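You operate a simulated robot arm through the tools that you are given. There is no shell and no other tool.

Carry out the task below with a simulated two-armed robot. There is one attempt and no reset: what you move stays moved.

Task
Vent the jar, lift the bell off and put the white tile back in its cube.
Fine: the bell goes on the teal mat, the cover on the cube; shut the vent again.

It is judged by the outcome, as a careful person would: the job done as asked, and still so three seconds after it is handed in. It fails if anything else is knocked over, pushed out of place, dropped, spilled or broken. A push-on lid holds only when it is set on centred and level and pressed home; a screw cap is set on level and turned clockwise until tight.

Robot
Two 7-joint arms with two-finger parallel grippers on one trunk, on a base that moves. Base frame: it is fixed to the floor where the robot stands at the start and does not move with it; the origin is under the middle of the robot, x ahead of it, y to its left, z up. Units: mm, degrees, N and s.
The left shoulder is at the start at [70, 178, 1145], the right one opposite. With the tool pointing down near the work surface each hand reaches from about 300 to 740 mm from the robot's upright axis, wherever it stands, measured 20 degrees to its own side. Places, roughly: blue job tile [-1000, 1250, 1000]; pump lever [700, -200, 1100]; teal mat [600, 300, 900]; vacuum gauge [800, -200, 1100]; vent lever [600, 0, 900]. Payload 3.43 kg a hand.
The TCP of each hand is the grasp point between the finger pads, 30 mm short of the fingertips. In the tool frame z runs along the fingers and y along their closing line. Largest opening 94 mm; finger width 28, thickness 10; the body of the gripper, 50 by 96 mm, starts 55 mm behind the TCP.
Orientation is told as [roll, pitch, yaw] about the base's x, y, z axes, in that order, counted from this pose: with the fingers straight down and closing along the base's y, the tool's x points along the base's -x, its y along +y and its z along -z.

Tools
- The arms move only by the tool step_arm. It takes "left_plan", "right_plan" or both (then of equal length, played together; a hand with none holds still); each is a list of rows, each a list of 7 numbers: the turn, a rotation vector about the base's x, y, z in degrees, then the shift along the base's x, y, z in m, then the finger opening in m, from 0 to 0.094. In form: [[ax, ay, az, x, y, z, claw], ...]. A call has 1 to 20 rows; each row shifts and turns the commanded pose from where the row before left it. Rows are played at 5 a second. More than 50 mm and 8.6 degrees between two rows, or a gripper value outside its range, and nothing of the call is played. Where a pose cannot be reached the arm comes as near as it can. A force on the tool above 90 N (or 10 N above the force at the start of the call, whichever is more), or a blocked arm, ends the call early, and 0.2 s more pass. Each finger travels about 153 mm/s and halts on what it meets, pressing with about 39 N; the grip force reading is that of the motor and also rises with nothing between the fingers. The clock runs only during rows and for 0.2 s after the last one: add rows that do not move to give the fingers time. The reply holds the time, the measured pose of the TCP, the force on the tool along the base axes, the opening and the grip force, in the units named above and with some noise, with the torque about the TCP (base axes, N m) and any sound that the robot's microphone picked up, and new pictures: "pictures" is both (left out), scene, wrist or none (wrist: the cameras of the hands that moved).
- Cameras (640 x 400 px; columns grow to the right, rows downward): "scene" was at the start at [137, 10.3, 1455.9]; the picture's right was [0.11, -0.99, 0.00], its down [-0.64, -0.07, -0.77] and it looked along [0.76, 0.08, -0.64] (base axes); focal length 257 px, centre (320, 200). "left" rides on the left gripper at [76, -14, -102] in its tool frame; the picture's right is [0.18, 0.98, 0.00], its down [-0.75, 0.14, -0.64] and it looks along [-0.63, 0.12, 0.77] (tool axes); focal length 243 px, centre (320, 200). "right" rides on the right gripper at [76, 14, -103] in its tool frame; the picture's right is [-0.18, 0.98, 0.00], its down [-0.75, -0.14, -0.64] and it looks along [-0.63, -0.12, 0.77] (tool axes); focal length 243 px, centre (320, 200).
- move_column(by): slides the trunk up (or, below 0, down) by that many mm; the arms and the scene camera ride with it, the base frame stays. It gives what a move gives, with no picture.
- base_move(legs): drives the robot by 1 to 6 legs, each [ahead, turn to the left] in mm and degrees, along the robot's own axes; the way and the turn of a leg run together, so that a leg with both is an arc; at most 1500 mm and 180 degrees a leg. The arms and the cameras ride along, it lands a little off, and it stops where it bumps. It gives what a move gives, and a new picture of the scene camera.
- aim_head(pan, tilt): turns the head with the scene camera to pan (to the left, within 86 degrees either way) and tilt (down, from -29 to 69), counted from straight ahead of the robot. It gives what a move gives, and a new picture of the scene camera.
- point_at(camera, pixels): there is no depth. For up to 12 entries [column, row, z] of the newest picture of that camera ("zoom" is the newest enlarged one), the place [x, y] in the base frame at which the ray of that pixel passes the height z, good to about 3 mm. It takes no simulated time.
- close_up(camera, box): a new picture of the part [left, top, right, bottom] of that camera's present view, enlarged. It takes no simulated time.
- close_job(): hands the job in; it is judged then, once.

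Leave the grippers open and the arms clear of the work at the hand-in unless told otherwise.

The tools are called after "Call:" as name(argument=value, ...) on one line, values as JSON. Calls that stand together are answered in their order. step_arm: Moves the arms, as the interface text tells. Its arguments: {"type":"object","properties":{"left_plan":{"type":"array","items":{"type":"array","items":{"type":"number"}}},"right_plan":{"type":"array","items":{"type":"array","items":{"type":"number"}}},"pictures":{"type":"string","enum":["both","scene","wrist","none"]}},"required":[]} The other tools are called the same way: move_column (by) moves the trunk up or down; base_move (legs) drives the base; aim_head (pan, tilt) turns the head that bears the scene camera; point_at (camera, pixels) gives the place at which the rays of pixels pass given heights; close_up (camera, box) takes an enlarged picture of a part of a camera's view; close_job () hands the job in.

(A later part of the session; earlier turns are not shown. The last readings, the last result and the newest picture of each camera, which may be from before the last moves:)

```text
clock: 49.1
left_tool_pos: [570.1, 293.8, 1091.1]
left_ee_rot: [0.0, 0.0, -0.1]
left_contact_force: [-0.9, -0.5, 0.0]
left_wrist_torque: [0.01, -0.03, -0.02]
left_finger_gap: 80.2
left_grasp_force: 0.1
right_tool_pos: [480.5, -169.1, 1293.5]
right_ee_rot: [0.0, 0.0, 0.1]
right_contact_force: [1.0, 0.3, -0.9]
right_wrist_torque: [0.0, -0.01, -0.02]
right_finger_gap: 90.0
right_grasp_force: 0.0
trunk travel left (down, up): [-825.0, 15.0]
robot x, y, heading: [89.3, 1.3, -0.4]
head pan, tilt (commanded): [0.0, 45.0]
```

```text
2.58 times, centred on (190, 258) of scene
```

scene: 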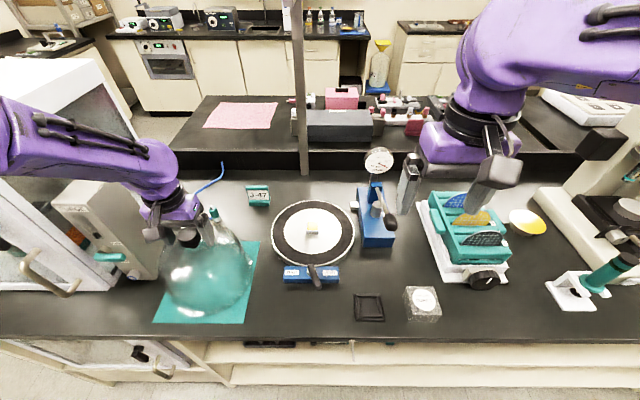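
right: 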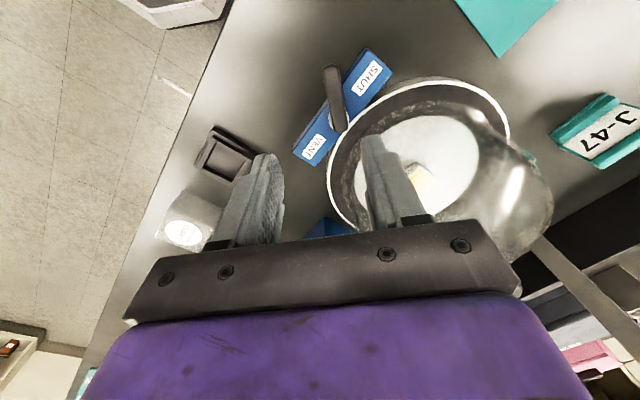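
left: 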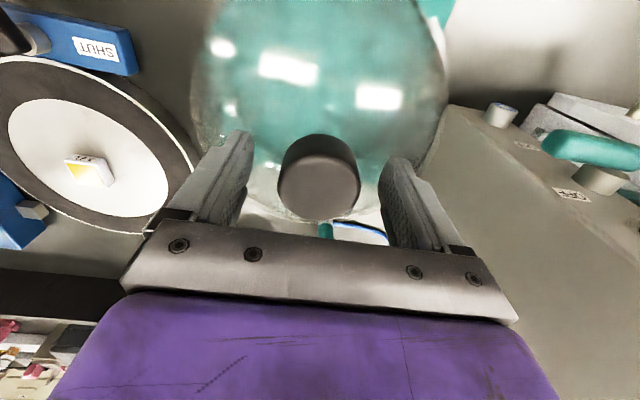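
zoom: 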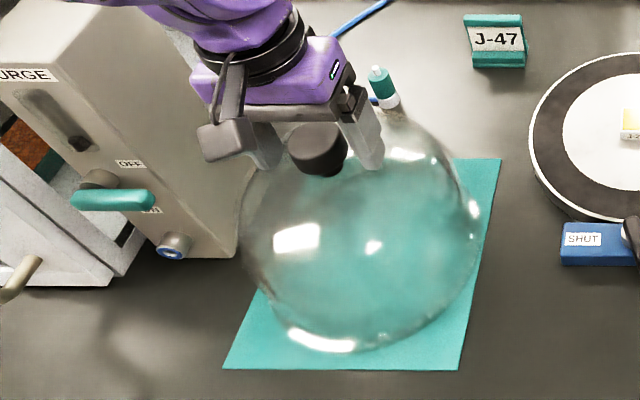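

The bell stands upright on the mat. I'll raise the left hand straight up off the knob and check the whole scene.

Call:
step_arm(left_plan=[[0, 0, 0, 0, 0, 0.01, 0.08], [0, 0, 0, 0, 0, 0.03, 0.08], [0, 0, 0, 0, 0, 0.04, 0.08], [0, 0, 0, 0, 0, 0.045, 0.08], [0, 0, 0, 0, 0, 0.045, 0.08], [0, 0, 0, 0, 0, 0, 0.08]], pictures="both")

Call:
close_up(camera="scene", box=[100, 180, 280, 335])

Call:
close_up(camera="scene", box=[265, 190, 365, 290])

Call:
close_up(camera="scene", box=[340, 270, 460, 345])

```text
clock: 50.5
left_tool_pos: [571.0, 293.0, 1262.1]
left_ee_rot: [0.0, 0.0, 0.0]
left_contact_force: [0.6, -0.1, -0.3]
left_wrist_torque: [-0.01, -0.01, 0.02]
left_finger_gap: 79.9
left_grasp_force: 0.0
right_tool_pos: [480.3, -169.4, 1294.5]
right_ee_rot: [-0.1, 0.0, 0.2]
right_contact_force: [-0.1, -0.1, -0.1]
right_wrist_torque: [-0.02, 0.01, -0.01]
right_finger_gap: 90.2
right_grasp_force: 0.1
trunk travel left (down, up): [-825.0, 15.0]
robot x, y, heading: [89.4, 1.6, -0.3]
head pan, tilt (commanded): [0.0, 45.0]
```

scene: 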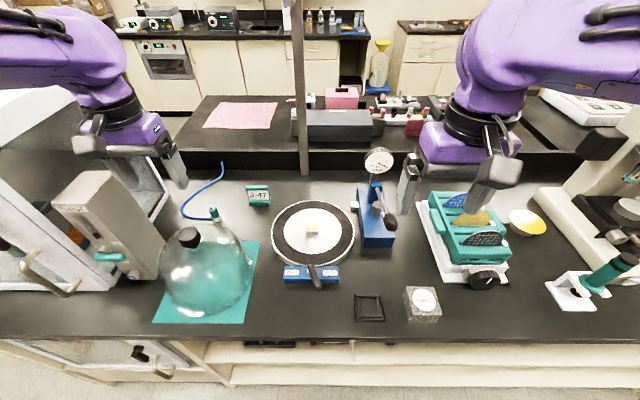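
left: 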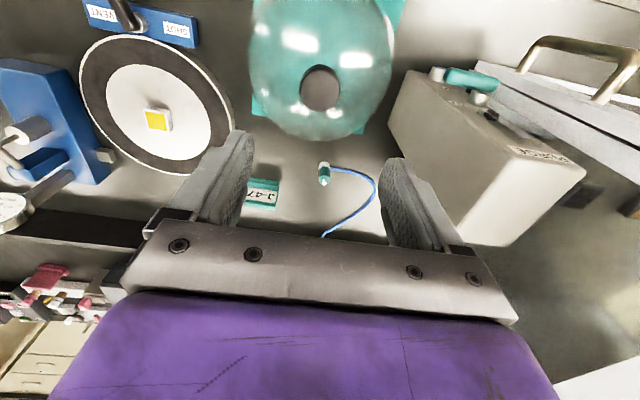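

```text
2.58 times, centred on (190, 258) of scene
```

zoom: 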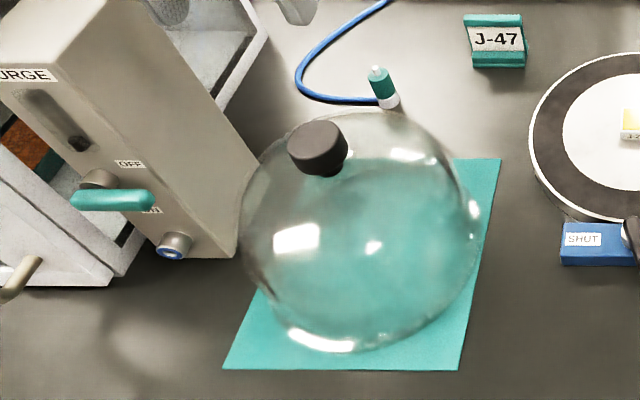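

```text
4.00 times, centred on (315, 240) of scene
```

zoom: 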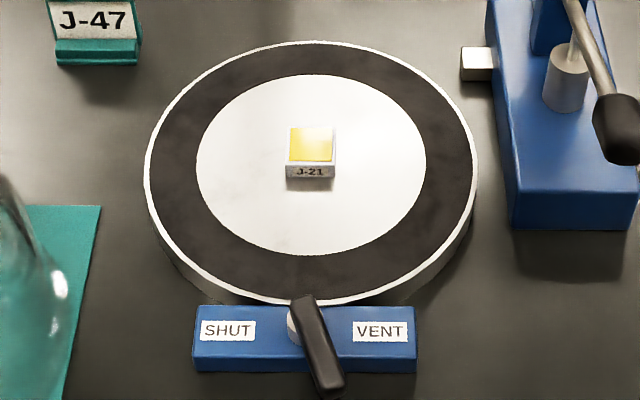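

```text
5.33 times, centred on (400, 308) of scene
```

zoom: 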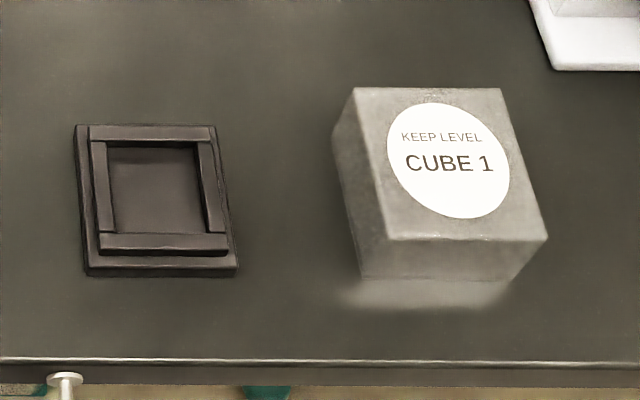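

The bell stands safely on the mat. Now I'll get detailed views of the tile for its size and angle, and of the cube's base and cover.

Call:
close_up(camera="left", box=[110, 80, 210, 160])

Call:
close_up(camera="scene", box=[295, 215, 331, 240])

Call:
close_up(camera="right", box=[0, 0, 640, 400])

```text
5.00 times, centred on (160, 120) of left
```

zoom: 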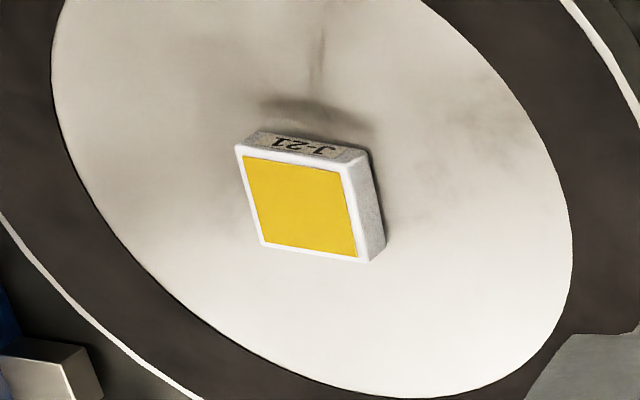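

```text
16.00 times, centred on (313, 228) of scene
```

zoom: 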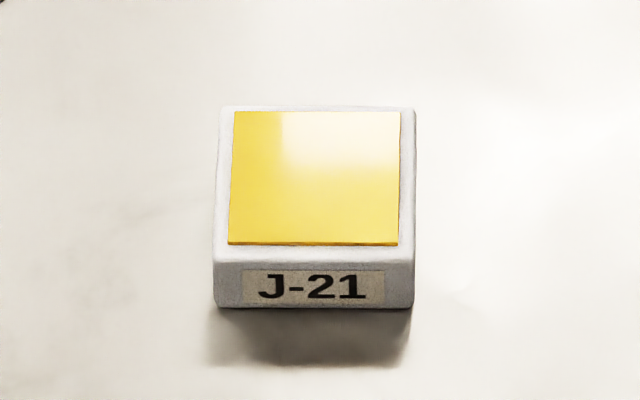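

```text
1.00 times, centred on (320, 200) of right (not enlarged: the box is as wide or as high as the picture)
```

zoom: 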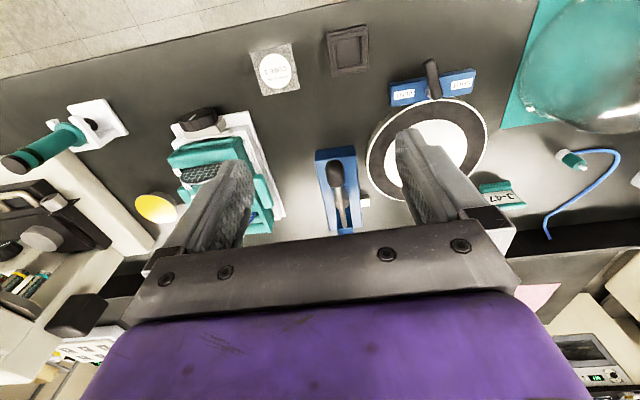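

I'll convert those pixels: the tile's top corners and the base's corners from the scene view.

Call:
close_up(camera="scene", box=[295, 215, 331, 240])

Call:
point_at(camera="zoom", pixels=[[213, 300, 922], [412, 302, 922], [213, 258, 937], [414, 258, 937], [222, 107, 937], [413, 107, 937], [220, 107, 940], [413, 107, 940], [213, 258, 940], [414, 258, 940]])

Call:
point_at(camera="left", pixels=[[143.5, 110, 937], [166.5, 113.5, 937], [171.5, 132, 937], [149, 129, 937], [156.8, 121.2, 937]])

```text
16.00 times, centred on (313, 228) of scene
```

zoom: 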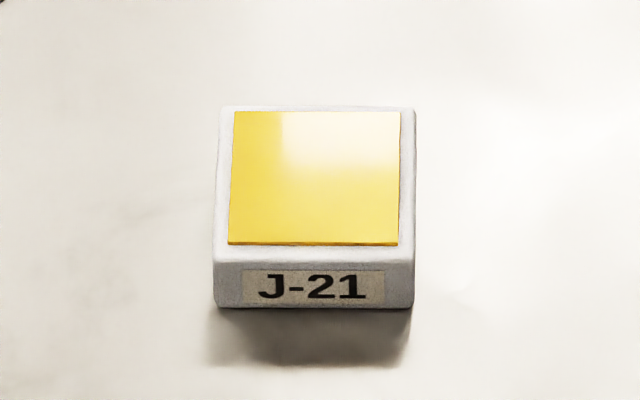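

```text
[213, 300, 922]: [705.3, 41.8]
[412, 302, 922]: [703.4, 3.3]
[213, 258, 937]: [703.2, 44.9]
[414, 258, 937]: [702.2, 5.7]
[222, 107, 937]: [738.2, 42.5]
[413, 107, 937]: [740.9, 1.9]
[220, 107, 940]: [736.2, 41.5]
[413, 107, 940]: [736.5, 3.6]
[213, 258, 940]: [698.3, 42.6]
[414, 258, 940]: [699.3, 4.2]
```

```text
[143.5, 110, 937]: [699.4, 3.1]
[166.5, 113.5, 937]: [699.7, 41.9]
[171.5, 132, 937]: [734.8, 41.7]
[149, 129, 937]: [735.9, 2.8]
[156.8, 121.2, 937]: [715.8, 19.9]
```

The tile is about 38 x 38 mm, 15 mm tall, centred at (719, 22.5) and square to the axes. Next, the base and cover from the right wrist camera, enlarged.

Call:
close_up(camera="right", box=[310, 15, 390, 85])

Call:
close_up(camera="right", box=[230, 30, 320, 110])

Call:
close_up(camera="scene", box=[345, 285, 393, 330])

```text
5.71 times, centred on (350, 50) of right
```

zoom: 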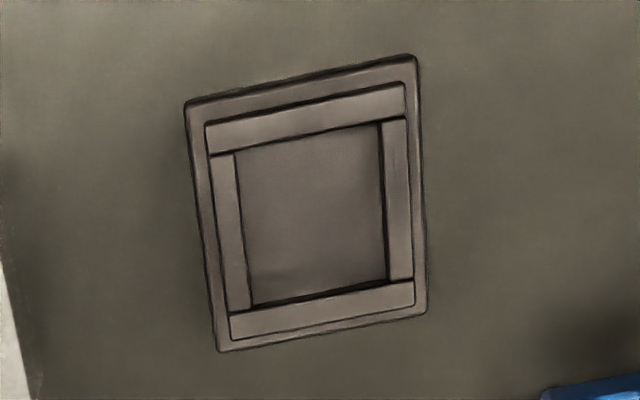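

```text
5.00 times, centred on (275, 70) of right
```

zoom: 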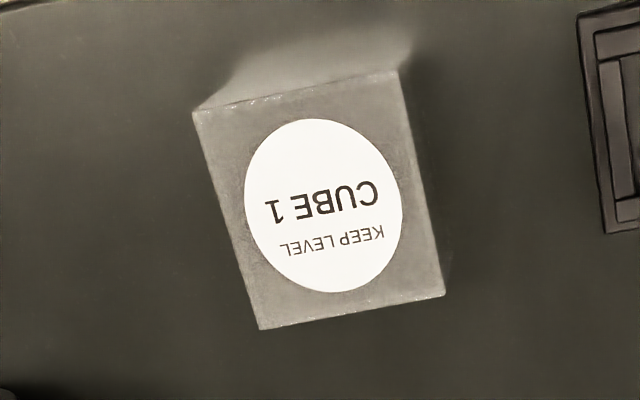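

```text
8.89 times, centred on (369, 308) of scene
```

zoom: 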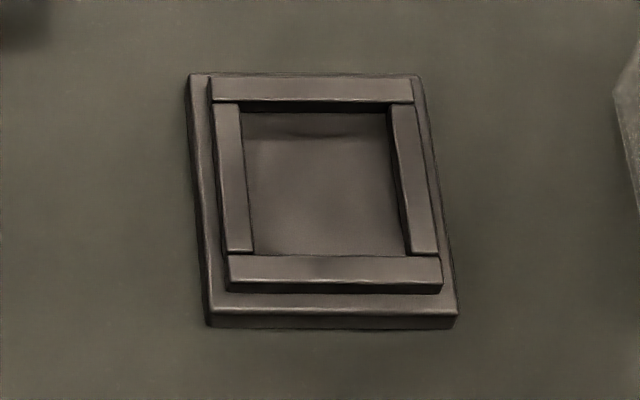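

I'll turn the base's pixels into positions at plausible heights.

Call:
point_at(camera="zoom", pixels=[[207, 326, 900], [457, 328, 900], [187, 75, 905], [417, 75, 905], [211, 79, 914], [412, 79, 914], [442, 257, 914], [229, 257, 914], [239, 105, 914], [391, 107, 914], [405, 255, 914], [253, 252, 914]])

Call:
close_up(camera="right", box=[310, 15, 390, 85])

Call:
point_at(camera="zoom", pixels=[[186, 103, 905], [416, 55, 905], [427, 312, 905], [220, 351, 905], [205, 124, 914], [402, 83, 914], [414, 305, 914], [231, 340, 914], [234, 155, 914], [380, 125, 914], [388, 280, 914], [250, 308, 914]])

```text
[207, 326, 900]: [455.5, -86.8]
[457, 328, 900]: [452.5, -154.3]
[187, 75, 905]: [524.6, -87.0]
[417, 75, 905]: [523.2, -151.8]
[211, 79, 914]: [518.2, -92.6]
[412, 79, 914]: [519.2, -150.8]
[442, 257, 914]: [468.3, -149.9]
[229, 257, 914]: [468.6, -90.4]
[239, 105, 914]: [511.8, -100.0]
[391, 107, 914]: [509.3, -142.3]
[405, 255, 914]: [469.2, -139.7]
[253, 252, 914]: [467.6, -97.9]
```

```text
5.71 times, centred on (350, 50) of right
```

zoom: 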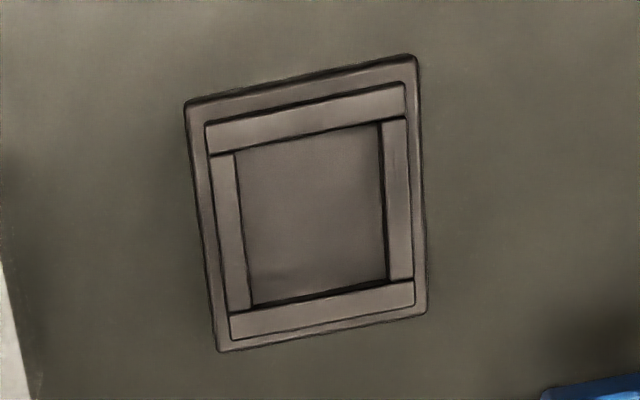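

```text
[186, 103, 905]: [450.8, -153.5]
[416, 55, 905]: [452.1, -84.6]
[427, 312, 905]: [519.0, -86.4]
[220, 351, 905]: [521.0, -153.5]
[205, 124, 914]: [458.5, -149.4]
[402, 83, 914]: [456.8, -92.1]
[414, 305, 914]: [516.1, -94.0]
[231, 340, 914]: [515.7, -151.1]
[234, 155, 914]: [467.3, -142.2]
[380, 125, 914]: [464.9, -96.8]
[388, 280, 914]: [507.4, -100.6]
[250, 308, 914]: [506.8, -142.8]
```

The base is about 68 mm square, centred at (487, -120.5) and nearly square to the axes. Its frame is about 58 mm outside and 42 mm inside. Next, the cover: same triangulation of its top corners.

Call:
close_up(camera="right", box=[230, 30, 320, 110])

Call:
point_at(camera="zoom", pixels=[[193, 110, 945], [399, 71, 945], [444, 295, 945], [260, 329, 945], [193, 110, 960], [399, 71, 960], [444, 295, 960], [260, 329, 960]])

Call:
close_up(camera="scene", box=[395, 280, 450, 330])

```text
5.00 times, centred on (275, 70) of right
```

zoom: 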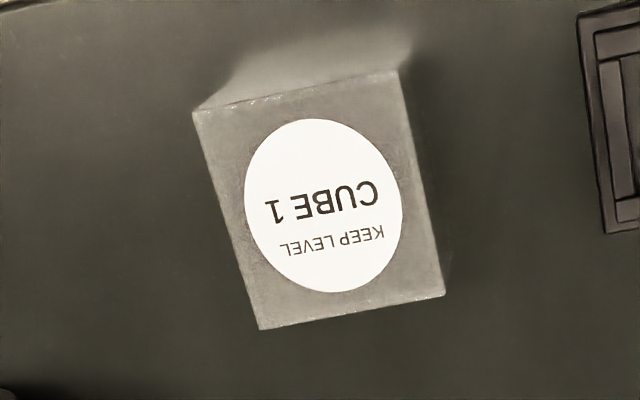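

```text
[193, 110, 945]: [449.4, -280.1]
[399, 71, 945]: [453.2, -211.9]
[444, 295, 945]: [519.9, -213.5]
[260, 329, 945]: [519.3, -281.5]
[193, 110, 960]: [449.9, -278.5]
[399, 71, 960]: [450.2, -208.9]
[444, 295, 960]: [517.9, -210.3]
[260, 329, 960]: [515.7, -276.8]
```

```text
8.00 times, centred on (422, 305) of scene
```

zoom: 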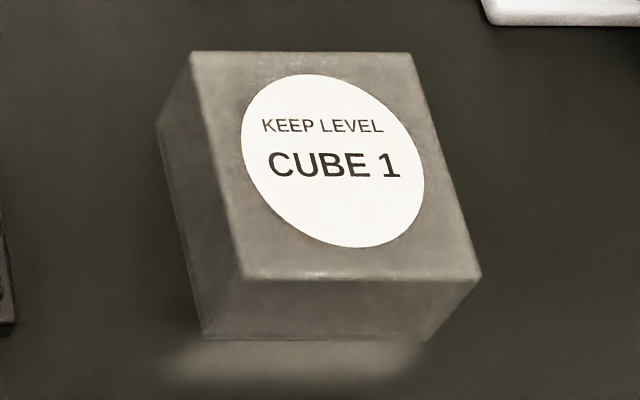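

Call:
point_at(camera="zoom", pixels=[[191, 53, 945], [409, 54, 945], [481, 277, 945], [240, 278, 945], [191, 53, 940], [481, 277, 940], [240, 278, 935], [203, 337, 900], [425, 341, 900], [158, 125, 900], [409, 54, 935], [191, 53, 935]])

```text
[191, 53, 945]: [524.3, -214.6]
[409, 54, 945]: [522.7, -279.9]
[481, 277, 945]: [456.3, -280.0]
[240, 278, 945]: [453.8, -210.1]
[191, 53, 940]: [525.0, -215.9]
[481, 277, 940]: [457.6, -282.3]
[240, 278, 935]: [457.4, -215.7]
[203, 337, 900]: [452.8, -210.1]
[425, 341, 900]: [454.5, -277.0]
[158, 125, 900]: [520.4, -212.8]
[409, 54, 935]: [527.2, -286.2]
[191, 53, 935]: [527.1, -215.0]
```

The cover is 68 mm square, about 48 mm tall, centred near (486, -245.5), and square to the axes too. I'll now see whether the right hand can get over the tile, staying high.

Call:
step_arm(right_plan=[[0, 0, 0, 0.02, 0.02, -0.005, 0.07], [0, 0, 0, 0.024, 0.02, -0.01, 0.07], [0, 0, 0, 0.024, 0.02, -0.01, 0.07], [0, 0, 0, 0.024, 0.02, -0.01, 0.07], [0, 0, 0, 0.024, 0.02, -0.01, 0.07], [0, 0, 0, 0.024, 0.02, -0.01, 0.07], [0, 0, 0, 0.024, 0.02, -0.01, 0.07], [0, 0, 0, 0.024, 0.02, -0.01, 0.07], [0, 0, 0, 0.024, 0.02, -0.01, 0.07], [0, 0, 0, 0.02, 0.012, -0.01, 0.07], [0, 0, 0, 0, 0, 0, 0.07]], pictures="both")

```text
clock: 52.9
left_tool_pos: [570.7, 293.4, 1262.5]
left_ee_rot: [0.0, -0.1, -0.1]
left_contact_force: [-0.7, 0.2, -0.3]
left_wrist_torque: [-0.03, 0.0, 0.0]
left_finger_gap: 80.1
left_grasp_force: 0.1
right_tool_pos: [703.7, 18.6, 1204.7]
right_ee_rot: [0.1, 0.0, 0.1]
right_contact_force: [-0.5, 0.9, -0.9]
right_wrist_torque: [0.0, -0.02, 0.02]
right_finger_gap: 70.0
right_grasp_force: 0.1
right hand out of reach, approached as far as the arm can: row 10
trunk travel left (down, up): [-825.0, 15.0]
robot x, y, heading: [91.2, 0.6, -0.1]
head pan, tilt (commanded): [0.0, 45.0]
```

scene: 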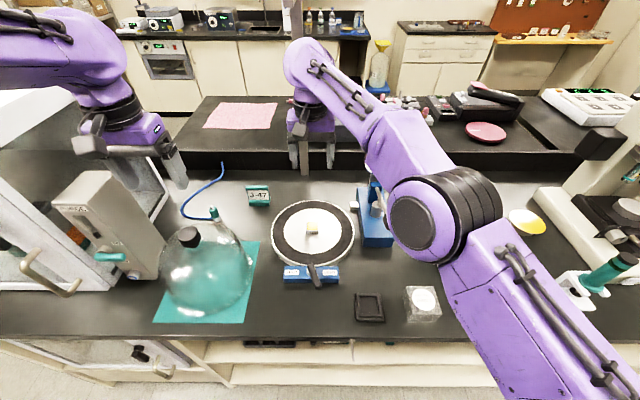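
right: 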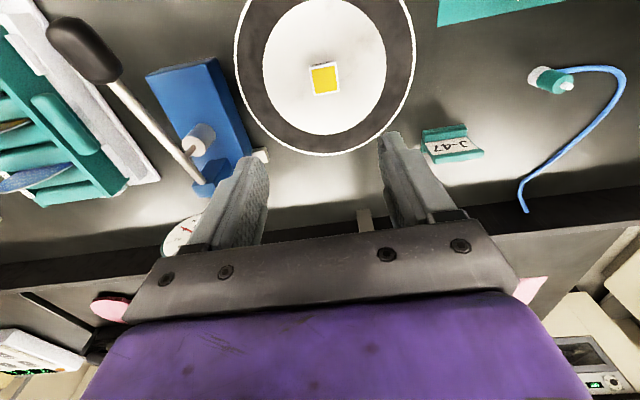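

The right hand can get there, and lower down it has more reach. The forearm stays clear of the pump lever and gauge. I'll come down over the tile and look.

Call:
step_arm(right_plan=[[0, 0, 0, 0, 0, -0.03, 0.07], [0, 0, 0, 0, 0, -0.03, 0.07], [0, 0, 0, 0.003, 0.001, -0.03, 0.07], [0, 0, 0, 0.006, 0.0015, -0.03, 0.07], [0, 0, 0, 0.006, 0.0015, -0.03, 0.07], [0, 0, 0, 0, 0, 0, 0.07]], pictures="both")

Call:
close_up(camera="right", box=[240, 60, 400, 180])

```text
clock: 54.3
left_tool_pos: [569.9, 294.4, 1261.5]
left_ee_rot: [-0.1, 0.0, -0.1]
left_contact_force: [-0.1, -0.2, 0.2]
left_wrist_torque: [-0.01, -0.02, 0.01]
left_finger_gap: 80.0
left_grasp_force: 0.0
right_tool_pos: [719.7, 21.0, 1052.7]
right_ee_rot: [0.0, 0.0, 0.0]
right_contact_force: [-1.0, 0.0, 0.6]
right_wrist_torque: [-0.02, -0.01, -0.03]
right_finger_gap: 70.2
right_grasp_force: 0.1
trunk travel left (down, up): [-825.0, 15.0]
robot x, y, heading: [89.6, 0.6, 0.1]
head pan, tilt (commanded): [0.0, 45.0]
```

scene: 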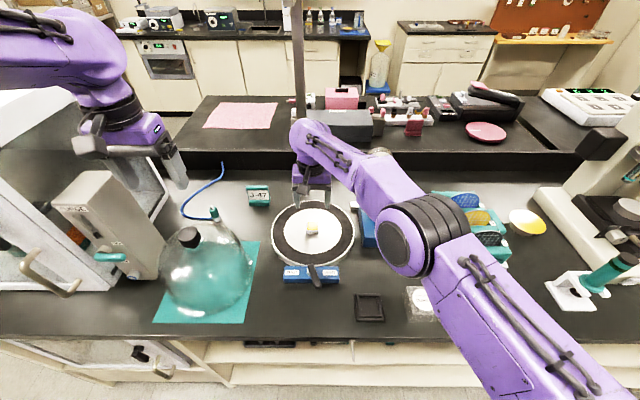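
right: 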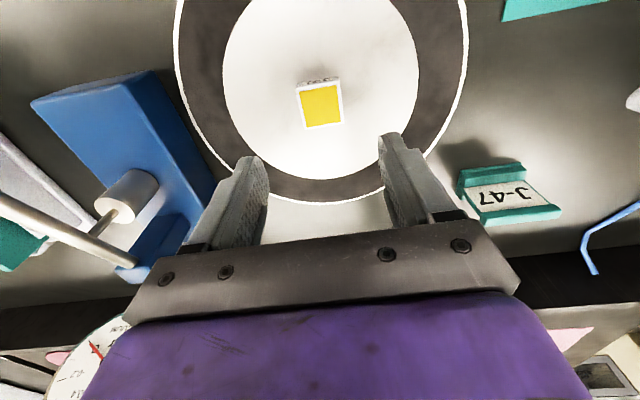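

```text
3.33 times, centred on (320, 120) of right
```

zoom: 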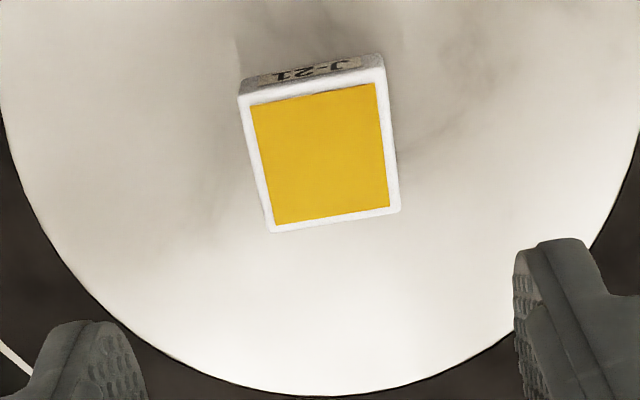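

I'll compute the tile's top corners from this nearer view.

Call:
point_at(camera="zoom", pixels=[[239, 97, 937], [384, 68, 937], [400, 211, 937], [271, 232, 937], [324, 152, 937]])

```text
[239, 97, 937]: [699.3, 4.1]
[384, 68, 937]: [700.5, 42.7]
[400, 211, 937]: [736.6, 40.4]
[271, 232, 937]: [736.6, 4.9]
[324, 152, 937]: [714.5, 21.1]
```

The tile's centre is (718.3, 23), square to the hand. I'll lower to z 962 so the fingertips overlap only the top 5 mm or so of the tile, because the lower part must go into the recess.

Call:
step_arm(right_plan=[[0, 0, 0, -0.001, 0.002, -0.03, 0.06], [0, 0, 0, 0, 0, -0.03, 0.06], [0, 0, 0, 0, 0, -0.02, 0.06], [0, 0, 0, 0, 0, -0.011, 0.06], [0, 0, 0, 0, 0, 0, 0.06]], pictures="both")

Call:
close_up(camera="scene", box=[285, 195, 341, 240])

Call:
close_up(camera="right", box=[240, 100, 400, 220])

```text
clock: 55.5
left_tool_pos: [572.0, 293.6, 1261.2]
left_ee_rot: [0.0, 0.0, 0.0]
left_contact_force: [-0.5, 0.5, 0.6]
left_wrist_torque: [0.01, -0.02, 0.01]
left_finger_gap: 80.1
left_grasp_force: 0.1
right_tool_pos: [718.1, 22.6, 962.7]
right_ee_rot: [0.1, 0.0, 0.0]
right_contact_force: [0.4, -0.1, 0.2]
right_wrist_torque: [0.01, -0.01, 0.02]
right_finger_gap: 60.3
right_grasp_force: 0.1
trunk travel left (down, up): [-825.0, 15.0]
robot x, y, heading: [88.3, 1.8, -0.2]
head pan, tilt (commanded): [0.0, 45.0]
```

scene: 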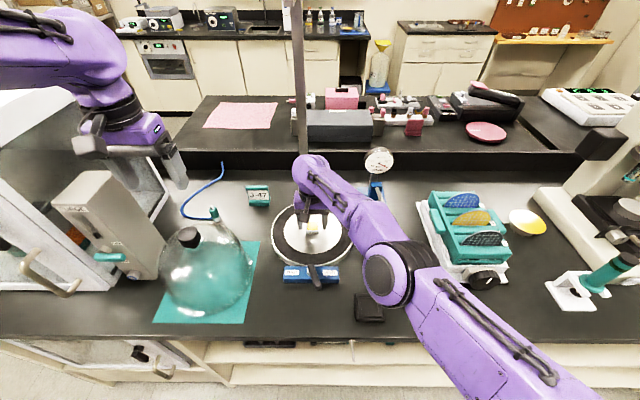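
right: 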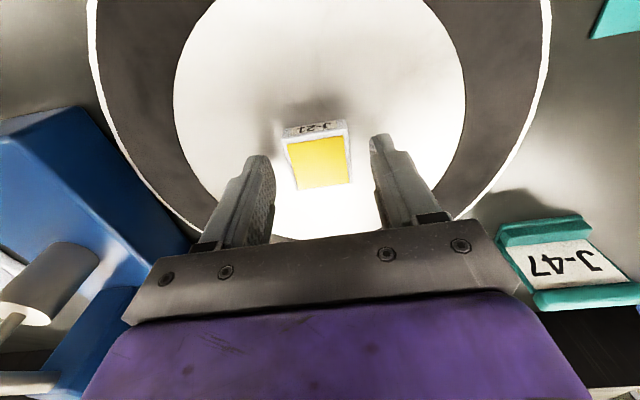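

```text
8.89 times, centred on (313, 218) of scene
```

zoom: 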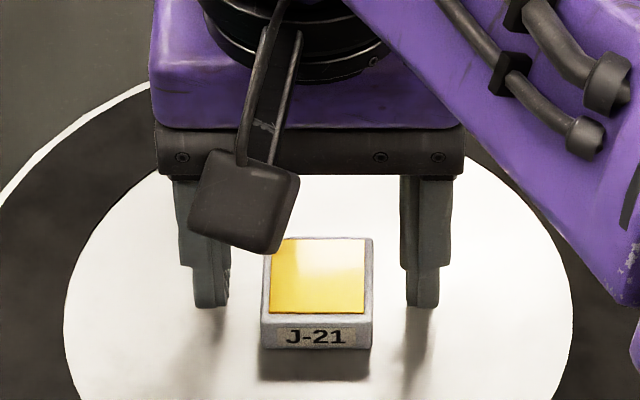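

```text
3.33 times, centred on (320, 160) of right
```

zoom: 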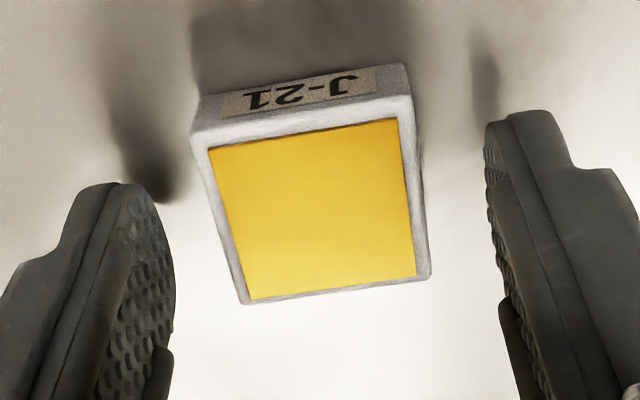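

The fingertips straddle the tile near its top. I'll close gently and read the gap.

Call:
step_arm(right_plan=[[0, 0, 0, 0, 0, 0, 0.05], [0, 0, 0, 0, 0, 0, 0.044], [0, 0, 0, 0, 0, 0, 0.04], [0, 0, 0, 0, 0, 0, 0.03], [0, 0, 0, 0, 0, 0, 0.03]], pictures="wrist")

Call:
close_up(camera="scene", box=[285, 195, 341, 240])

Call:
close_up(camera="right", box=[240, 100, 400, 220])

```text
clock: 56.7
left_tool_pos: [570.9, 294.3, 1259.4]
left_ee_rot: [0.0, 0.0, 0.0]
left_contact_force: [-0.8, 0.4, -0.1]
left_wrist_torque: [-0.01, -0.05, -0.01]
left_finger_gap: 80.2
left_grasp_force: 0.1
right_tool_pos: [718.4, 22.8, 961.9]
right_ee_rot: [0.1, 0.0, -0.1]
right_contact_force: [0.1, 0.0, -1.4]
right_wrist_torque: [0.01, 0.0, -0.01]
right_finger_gap: 36.5
right_grasp_force: 39.6
trunk travel left (down, up): [-825.0, 15.0]
robot x, y, heading: [90.2, -0.3, -0.3]
head pan, tilt (commanded): [0.0, 45.0]
```

right: 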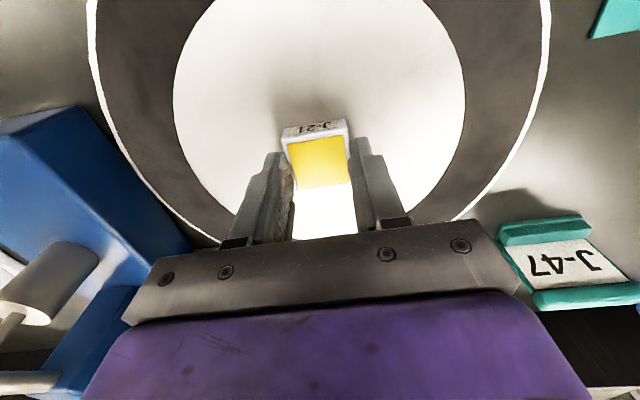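

```text
8.89 times, centred on (313, 218) of scene
```

zoom: 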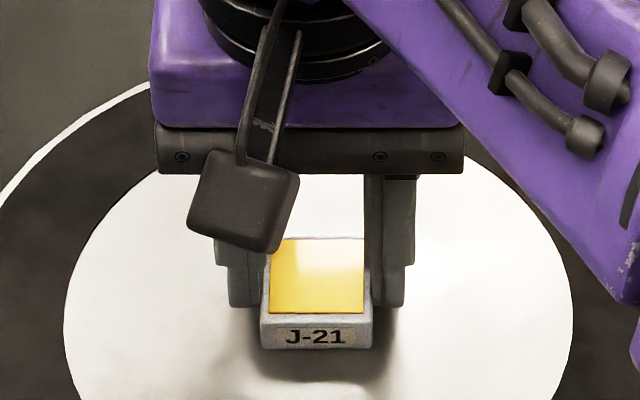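

```text
3.33 times, centred on (320, 160) of right
```

zoom: 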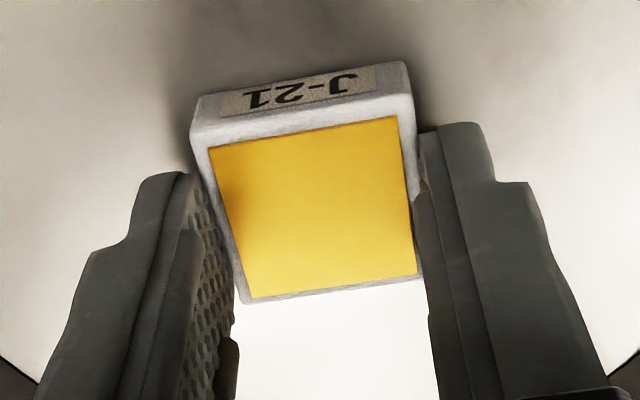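

Gripped at a 36.5 mm gap. I'll lift it slowly a little and check that it hangs level.

Call:
step_arm(right_plan=[[0, 0, 0, 0, 0, 0.003, 0.03], [0, 0, 0, 0, 0, 0.007, 0.03], [0, 0, 0, 0, 0, 0.01, 0.03], [0, 0, 0, 0, 0, 0.01, 0.03], [0, 0, 0, 0, 0, 0, 0.03]], pictures="both")

Call:
close_up(camera="scene", box=[285, 190, 341, 235])

Call:
close_up(camera="right", box=[240, 100, 400, 220])

```text
clock: 57.9
left_tool_pos: [570.3, 293.1, 1260.9]
left_ee_rot: [0.0, -0.1, -0.1]
left_contact_force: [-0.1, -0.4, 0.4]
left_wrist_torque: [-0.02, -0.02, 0.02]
left_finger_gap: 80.2
left_grasp_force: 0.0
right_tool_pos: [723.6, 16.0, 992.1]
right_ee_rot: [0.1, -0.1, 0.0]
right_contact_force: [0.5, -0.4, -0.5]
right_wrist_torque: [-0.01, 0.01, -0.01]
right_finger_gap: 36.7
right_grasp_force: 39.1
right hand out of reach, approached as far as the arm can: row 4
trunk travel left (down, up): [-825.0, 15.0]
robot x, y, heading: [91.1, 0.7, -0.1]
head pan, tilt (commanded): [0.0, 45.0]
```

scene: 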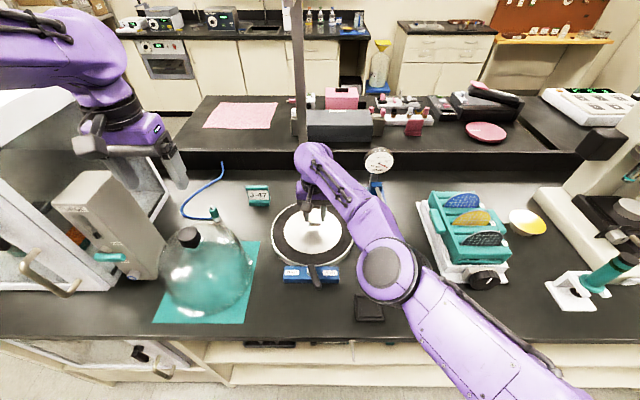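
right: 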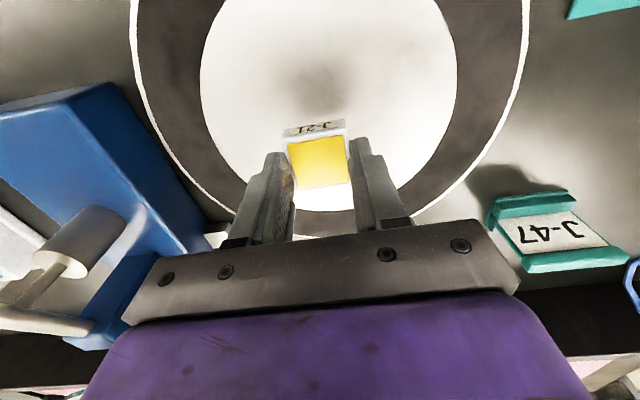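

```text
8.89 times, centred on (313, 212) of scene
```

zoom: 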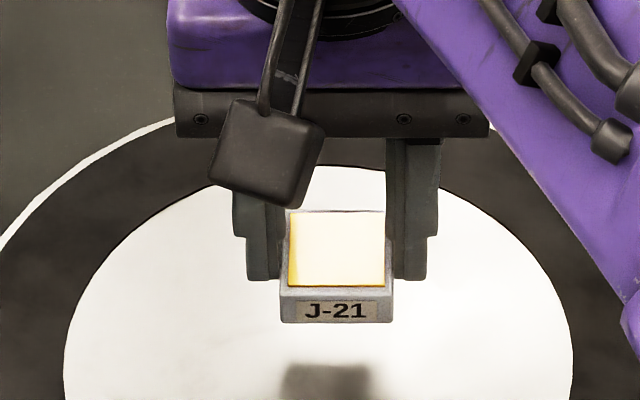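

```text
3.33 times, centred on (320, 160) of right
```

zoom: 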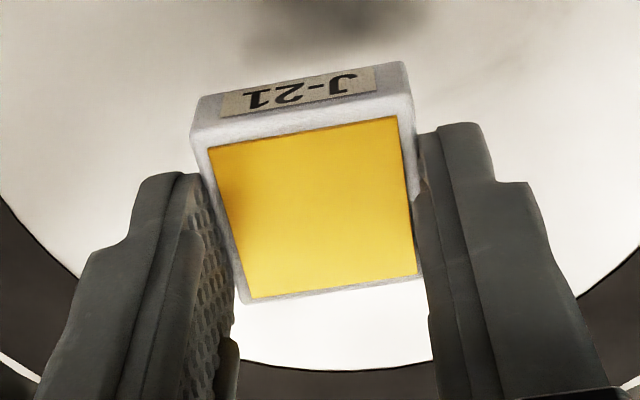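

The tile is held level. The arm is at its reach's edge, so I'll draw it toward the robot first, then across to above the base at (487, -120.5).

Call:
step_arm(right_plan=[[0, 0, 0, -0.02, 0, 0.008, 0.03], [0, 0, 0, -0.025, 0, 0.01, 0.03], [0, 0, 0, -0.024, -0.017, 0.002, 0.03], [0, 0, 0, -0.024, -0.017, 0, 0.03], [0, 0, 0, -0.024, -0.017, 0, 0.03], [0, 0, 0, -0.024, -0.017, 0, 0.03], [0, 0, 0, -0.024, -0.017, 0, 0.03], [0, 0, 0, -0.024, -0.017, 0, 0.03], [0, 0, 0, -0.024, -0.017, 0, 0.03], [0, 0, 0, -0.0235, -0.0175, 0, 0.03], [0, 0, 0, 0, 0, 0, 0.03]], pictures="both")

```text
clock: 60.3
left_tool_pos: [571.2, 293.7, 1259.2]
left_ee_rot: [0.0, 0.0, 0.0]
left_contact_force: [0.0, -0.4, 0.3]
left_wrist_torque: [0.02, 0.02, -0.01]
left_finger_gap: 80.3
left_grasp_force: 0.0
right_tool_pos: [741.4, -35.9, 966.7]
right_ee_rot: [0.0, 0.1, 0.1]
right_contact_force: [0.0, -0.2, -0.1]
right_wrist_torque: [0.0, -0.03, 0.01]
right_finger_gap: 36.6
right_grasp_force: 38.9
right hand out of reach, approached as far as the arm can: row 1, 2, 3, 4, 5, 6, 7, 8, 9, 10
trunk travel left (down, up): [-825.0, 15.0]
robot x, y, heading: [86.3, 2.6, -0.2]
head pan, tilt (commanded): [0.0, 45.0]
```

scene: 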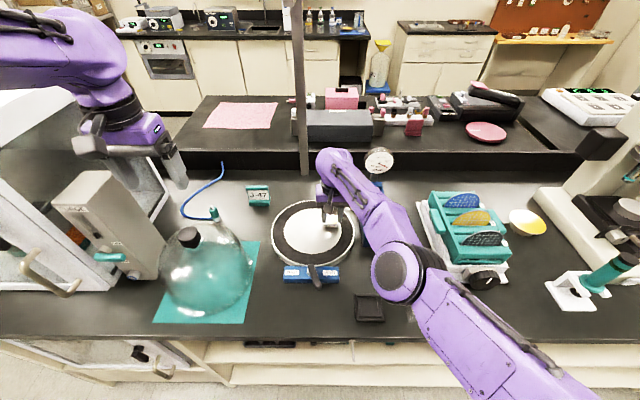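
right: 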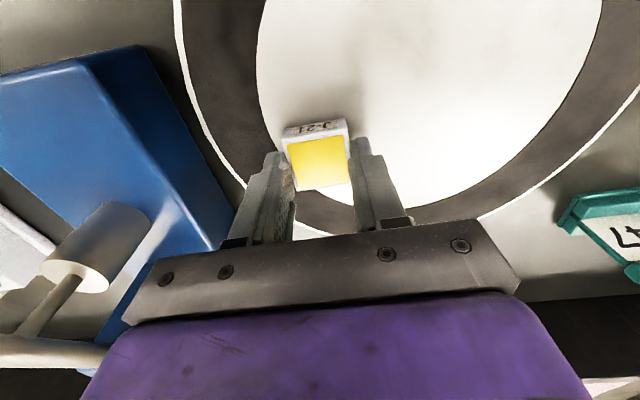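

The arm got stuck against a joint limit and drifted to (741, -36, 967) instead of retracting; the tile is still gripped and clear of the plate. I'll stop and test a single small upward move to see how it responds.

Call:
step_arm(right_plan=[[0, 0, 0, 0, 0, 0.01, 0.03], [0, 0, 0, 0, 0, 0, 0.03]], pictures="none")

```text
clock: 60.9
left_tool_pos: [571.2, 293.7, 1260.6]
left_ee_rot: [0.0, 0.0, 0.0]
left_contact_force: [-0.5, -0.5, 0.5]
left_wrist_torque: [0.0, -0.01, 0.01]
left_finger_gap: 79.9
left_grasp_force: 0.1
right_tool_pos: [743.0, -35.0, 974.5]
right_ee_rot: [0.0, 0.1, 0.0]
right_contact_force: [-0.1, 0.3, 0.0]
right_wrist_torque: [0.01, -0.04, 0.01]
right_finger_gap: 36.5
right_grasp_force: 39.4
trunk travel left (down, up): [-825.0, 15.0]
robot x, y, heading: [88.8, 1.9, 0.0]
head pan, tilt (commanded): [0.0, 45.0]
```

It moved up properly. Now I'll test a small move toward the robot.

Call:
step_arm(right_plan=[[0, 0, 0, 0, 0, 0.01, 0.03], [0, 0, 0, -0.01, 0, 0, 0.03], [0, 0, 0, 0, 0, 0, 0.03]], pictures="scene")

```text
clock: 61.7
left_tool_pos: [571.0, 293.0, 1259.8]
left_ee_rot: [0.0, 0.1, -0.1]
left_contact_force: [-0.5, 1.0, -0.3]
left_wrist_torque: [0.01, -0.04, 0.0]
left_finger_gap: 80.2
left_grasp_force: 0.1
right_tool_pos: [741.9, -32.0, 983.8]
right_ee_rot: [0.0, 0.0, 0.0]
right_contact_force: [-0.6, 0.2, -0.2]
right_wrist_torque: [0.01, 0.0, -0.01]
right_finger_gap: 36.6
right_grasp_force: 38.7
right hand out of reach, approached as far as the arm can: row 2
trunk travel left (down, up): [-825.0, 15.0]
robot x, y, heading: [90.0, 2.4, -0.1]
head pan, tilt (commanded): [0.0, 45.0]
```

scene: 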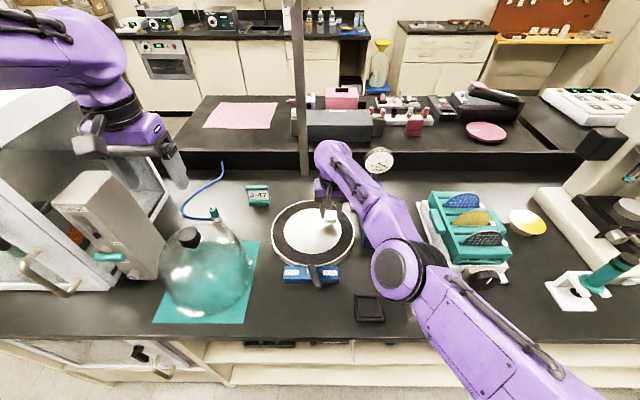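

Retracting alone doesn't work with the arm stretched out. I'll try large upward steps combined with a slight pull inward, which lets the elbow bend.

Call:
step_arm(right_plan=[[0, 0, 0, -0.002, 0, 0.03, 0.03], [0, 0, 0, -0.004, 0, 0.03, 0.03], [0, 0, 0, 0, 0, 0, 0.03]], pictures="scene")

```text
clock: 62.5
left_tool_pos: [570.9, 293.9, 1260.7]
left_ee_rot: [0.0, 0.0, 0.0]
left_contact_force: [0.5, 0.1, 0.4]
left_wrist_torque: [0.02, -0.02, 0.0]
left_finger_gap: 80.1
left_grasp_force: 0.1
right_tool_pos: [745.4, -28.3, 1044.7]
right_ee_rot: [0.0, 0.3, 0.1]
right_contact_force: [0.3, -0.7, 0.5]
right_wrist_torque: [-0.01, 0.04, -0.02]
right_finger_gap: 36.6
right_grasp_force: 39.0
right hand out of reach, approached as far as the arm can: row 1, 2
trunk travel left (down, up): [-825.0, 15.0]
robot x, y, heading: [89.8, 1.9, -0.2]
head pan, tilt (commanded): [0.0, 45.0]
```

scene: 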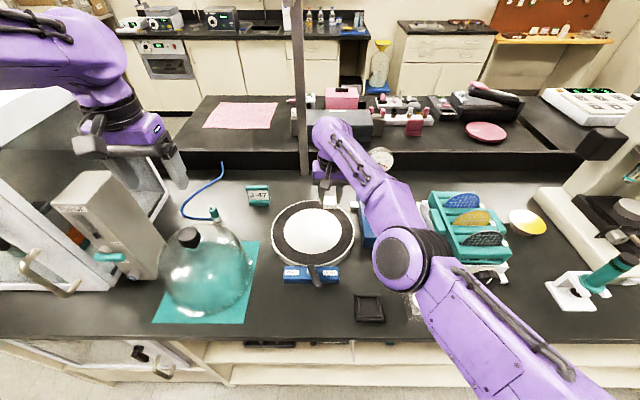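

The arm behaves as if locked straight, sliding only along its outermost sphere. I'll try a firm inward step along the arm's own line, watching carefully; the tile is high above everything here.

Call:
step_arm(right_plan=[[0, 0, 0, -0.004, 0.015, 0.01, 0.03], [0, 0, 0, -0.045, -0.012, 0, 0.03], [0, 0, 0, 0, 0, 0, 0.03]], pictures="none")

```text
clock: 63.3
left_tool_pos: [571.2, 294.3, 1260.0]
left_ee_rot: [0.0, 0.0, 0.1]
left_contact_force: [0.7, 0.2, -0.5]
left_wrist_torque: [0.01, -0.02, -0.04]
left_finger_gap: 79.8
left_grasp_force: 0.1
right_tool_pos: [739.0, -10.9, 1054.0]
right_ee_rot: [0.0, 0.1, 0.0]
right_contact_force: [-0.6, 0.3, -1.2]
right_wrist_torque: [0.03, -0.01, -0.01]
right_finger_gap: 36.5
right_grasp_force: 39.4
right hand out of reach, approached as far as the arm can: row 2
trunk travel left (down, up): [-825.0, 15.0]
robot x, y, heading: [89.5, 1.6, 0.2]
head pan, tilt (commanded): [0.0, 45.0]
```

The pattern suggests the wrist's twist limit: bending the elbow here needs the hand turned counter-clockwise. I'll yaw the hand +16° in place, high above the plate, then try to pull in.

Call:
step_arm(right_plan=[[0, 0, 6, 0, 0, 0, 0.03], [0, 0, 6, 0, 0, 0, 0.03], [0, 0, 6, 0, 0, 0, 0.03], [0, 0, 0, -0.01, 0, 0, 0.03], [0, 0, 0, -0.01, 0, 0, 0.03], [0, 0, 0, 0, 0, 0, 0.03]], pictures="scene")

```text
clock: 64.7
left_tool_pos: [569.8, 293.8, 1260.5]
left_ee_rot: [0.0, 0.0, 0.0]
left_contact_force: [0.0, 0.4, -1.0]
left_wrist_torque: [0.02, -0.02, -0.01]
left_finger_gap: 80.0
left_grasp_force: 0.0
right_tool_pos: [737.1, -5.7, 1054.5]
right_ee_rot: [0.0, 0.1, 18.1]
right_contact_force: [-0.2, -0.5, -1.1]
right_wrist_torque: [0.02, -0.01, 0.0]
right_finger_gap: 36.5
right_grasp_force: 38.7
right hand out of reach, approached as far as the arm can: row 4, 5
trunk travel left (down, up): [-825.0, 15.0]
robot x, y, heading: [84.9, 1.1, -0.2]
head pan, tilt (commanded): [0.0, 45.0]
```

scene: 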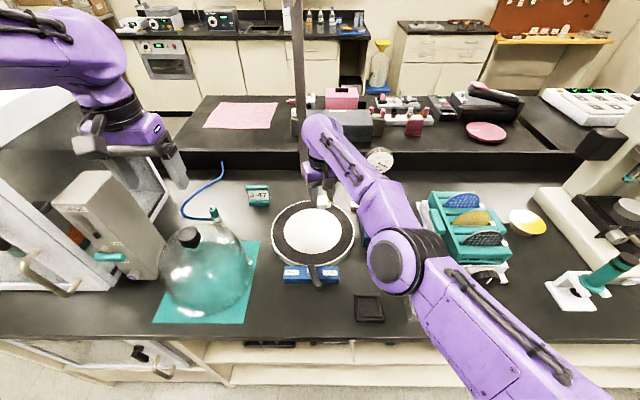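

Yaw was not it; the elbow has simply sagged into a straight, low posture. I'll go back up the way I came in, where the elbow was well placed, easing inward slightly as I rise.

Call:
step_arm(right_plan=[[0, 0, 0, -0.002, 0, 0.03, 0.03], [0, 0, 0, -0.004, 0, 0.03, 0.03], [0, 0, 0, -0.006, 0, 0.03, 0.03], [0, 0, 0, -0.008, 0, 0.03, 0.03], [0, 0, 0, -0.01, -0.001, 0.03, 0.03], [0, 0, 0, -0.012, -0.002, 0.03, 0.03], [0, 0, 0, -0.014, -0.003, 0.03, 0.03], [0, 0, 0, 0, 0, 0, 0.03]], pictures="scene")

```text
clock: 66.5
left_tool_pos: [572.1, 293.4, 1260.6]
left_ee_rot: [0.0, 0.0, 0.0]
left_contact_force: [-0.1, 0.8, -0.2]
left_wrist_torque: [0.0, 0.01, 0.03]
left_finger_gap: 80.0
left_grasp_force: 0.0
right_tool_pos: [694.9, -4.9, 1270.0]
right_ee_rot: [0.0, 0.1, 18.2]
right_contact_force: [0.5, 0.0, -0.8]
right_wrist_torque: [0.0, 0.0, -0.03]
right_finger_gap: 36.5
right_grasp_force: 39.5
right hand out of reach, approached as far as the arm can: row 3, 5, 6, 7
trunk travel left (down, up): [-825.0, 15.0]
robot x, y, heading: [88.4, 1.1, 0.2]
head pan, tilt (commanded): [0.0, 45.0]
```

scene: 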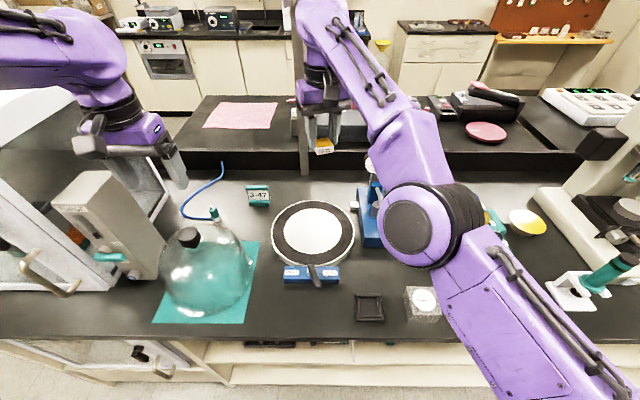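

Now at (695, -5, 1270). I'll try reversing my inward path from here with small steps.

Call:
step_arm(right_plan=[[0, 0, 0, -0.012, -0.018, 0.003, 0.03], [0, 0, 0, -0.02, -0.018, 0.003, 0.03], [0, 0, 0, 0, 0, 0, 0.03]], pictures="scene")

```text
clock: 67.3
left_tool_pos: [570.3, 295.5, 1261.0]
left_ee_rot: [0.0, 0.1, 0.0]
left_contact_force: [0.6, -0.3, 0.0]
left_wrist_torque: [0.0, 0.01, 0.01]
left_finger_gap: 80.0
left_grasp_force: 0.0
right_tool_pos: [696.7, -28.5, 1289.4]
right_ee_rot: [0.0, 0.2, 18.1]
right_contact_force: [0.6, 0.2, 0.9]
right_wrist_torque: [0.03, 0.02, -0.01]
right_finger_gap: 36.7
right_grasp_force: 38.7
right hand out of reach, approached as far as the arm can: row 1, 2
trunk travel left (down, up): [-825.0, 15.0]
robot x, y, heading: [89.3, 0.9, -0.1]
head pan, tilt (commanded): [0.0, 45.0]
```

scene: 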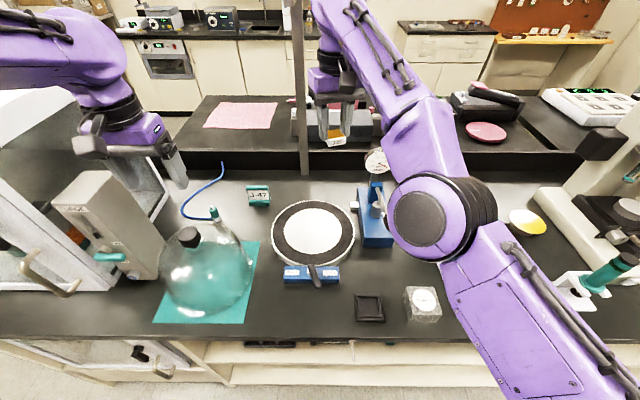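

Still on the outer sphere. Earlier, both arms came free when moving straight down from the straight posture, so I'll do that here: down at this spot, clear above the plate.

Call:
step_arm(right_plan=[[0, 0, 0, 0, 0, -0.03, 0.03], [0, 0, 0, 0, 0, -0.03, 0.03], [0, 0, 0, 0, 0, -0.03, 0.03], [0, 0, 0, 0, 0, 0, 0.03]], pictures="scene")

```text
clock: 68.3
left_tool_pos: [571.1, 293.6, 1260.2]
left_ee_rot: [0.0, 0.0, 0.0]
left_contact_force: [0.3, 0.5, 0.3]
left_wrist_torque: [0.0, 0.0, 0.01]
left_finger_gap: 79.9
left_grasp_force: 0.0
right_tool_pos: [721.2, -18.2, 1208.2]
right_ee_rot: [0.0, 0.1, 18.2]
right_contact_force: [-0.2, -0.2, -0.3]
right_wrist_torque: [-0.02, 0.01, 0.01]
right_finger_gap: 36.7
right_grasp_force: 39.1
right hand out of reach, approached as far as the arm can: row 1, 2, 3
trunk travel left (down, up): [-825.0, 15.0]
robot x, y, heading: [88.2, 4.1, -0.2]
head pan, tilt (commanded): [0.0, 45.0]
```

scene: 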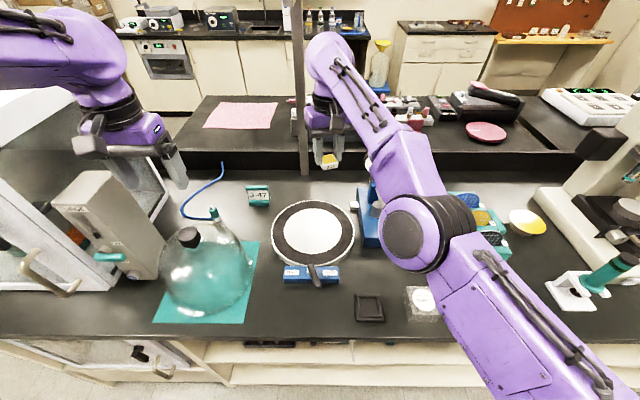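

The elbow is locked dead straight. A trunk move earlier seemed to re-sync the left arm, so I'll lower the trunk 40 mm (both hands stay well clear) and then retry a small inward move.

Call:
move_column(by=-40)

Call:
step_arm(right_plan=[[0, 0, 0, -0.01, 0, -0.01, 0.03], [0, 0, 0, -0.01, 0, -0.01, 0.03], [0, 0, 0, 0, 0, 0, 0.03]], pictures="none")

```text
clock: 69.1
left_tool_pos: [571.3, 292.9, 1220.3]
left_ee_rot: [0.0, 0.0, 0.0]
left_contact_force: [-0.1, 0.0, 0.2]
left_wrist_torque: [0.02, 0.01, 0.01]
left_finger_gap: 79.8
left_grasp_force: 0.1
right_tool_pos: [721.2, -18.8, 1168.3]
right_ee_rot: [0.0, 0.0, 18.1]
right_contact_force: [0.4, 0.0, 0.1]
right_wrist_torque: [0.06, 0.03, 0.01]
right_finger_gap: 36.8
right_grasp_force: 39.1
trunk travel left (down, up): [-785.0, 55.0]
robot x, y, heading: [90.0, -0.6, 0.0]
head pan, tilt (commanded): [0.0, 45.0]
```

```text
clock: 69.9
left_tool_pos: [570.7, 295.3, 1222.4]
left_ee_rot: [0.1, 0.0, 0.0]
left_contact_force: [-0.6, 0.7, 0.6]
left_wrist_torque: [0.02, -0.02, -0.01]
left_finger_gap: 80.0
left_grasp_force: 0.0
right_tool_pos: [721.5, -9.9, 1151.4]
right_ee_rot: [0.1, 0.1, 18.1]
right_contact_force: [-0.2, 0.3, -0.2]
right_wrist_torque: [0.02, 0.0, -0.02]
right_finger_gap: 36.7
right_grasp_force: 39.3
right hand out of reach, approached as far as the arm can: row 1, 2
trunk travel left (down, up): [-785.0, 55.0]
robot x, y, heading: [89.0, -1.0, -0.2]
head pan, tilt (commanded): [0.0, 45.0]
```

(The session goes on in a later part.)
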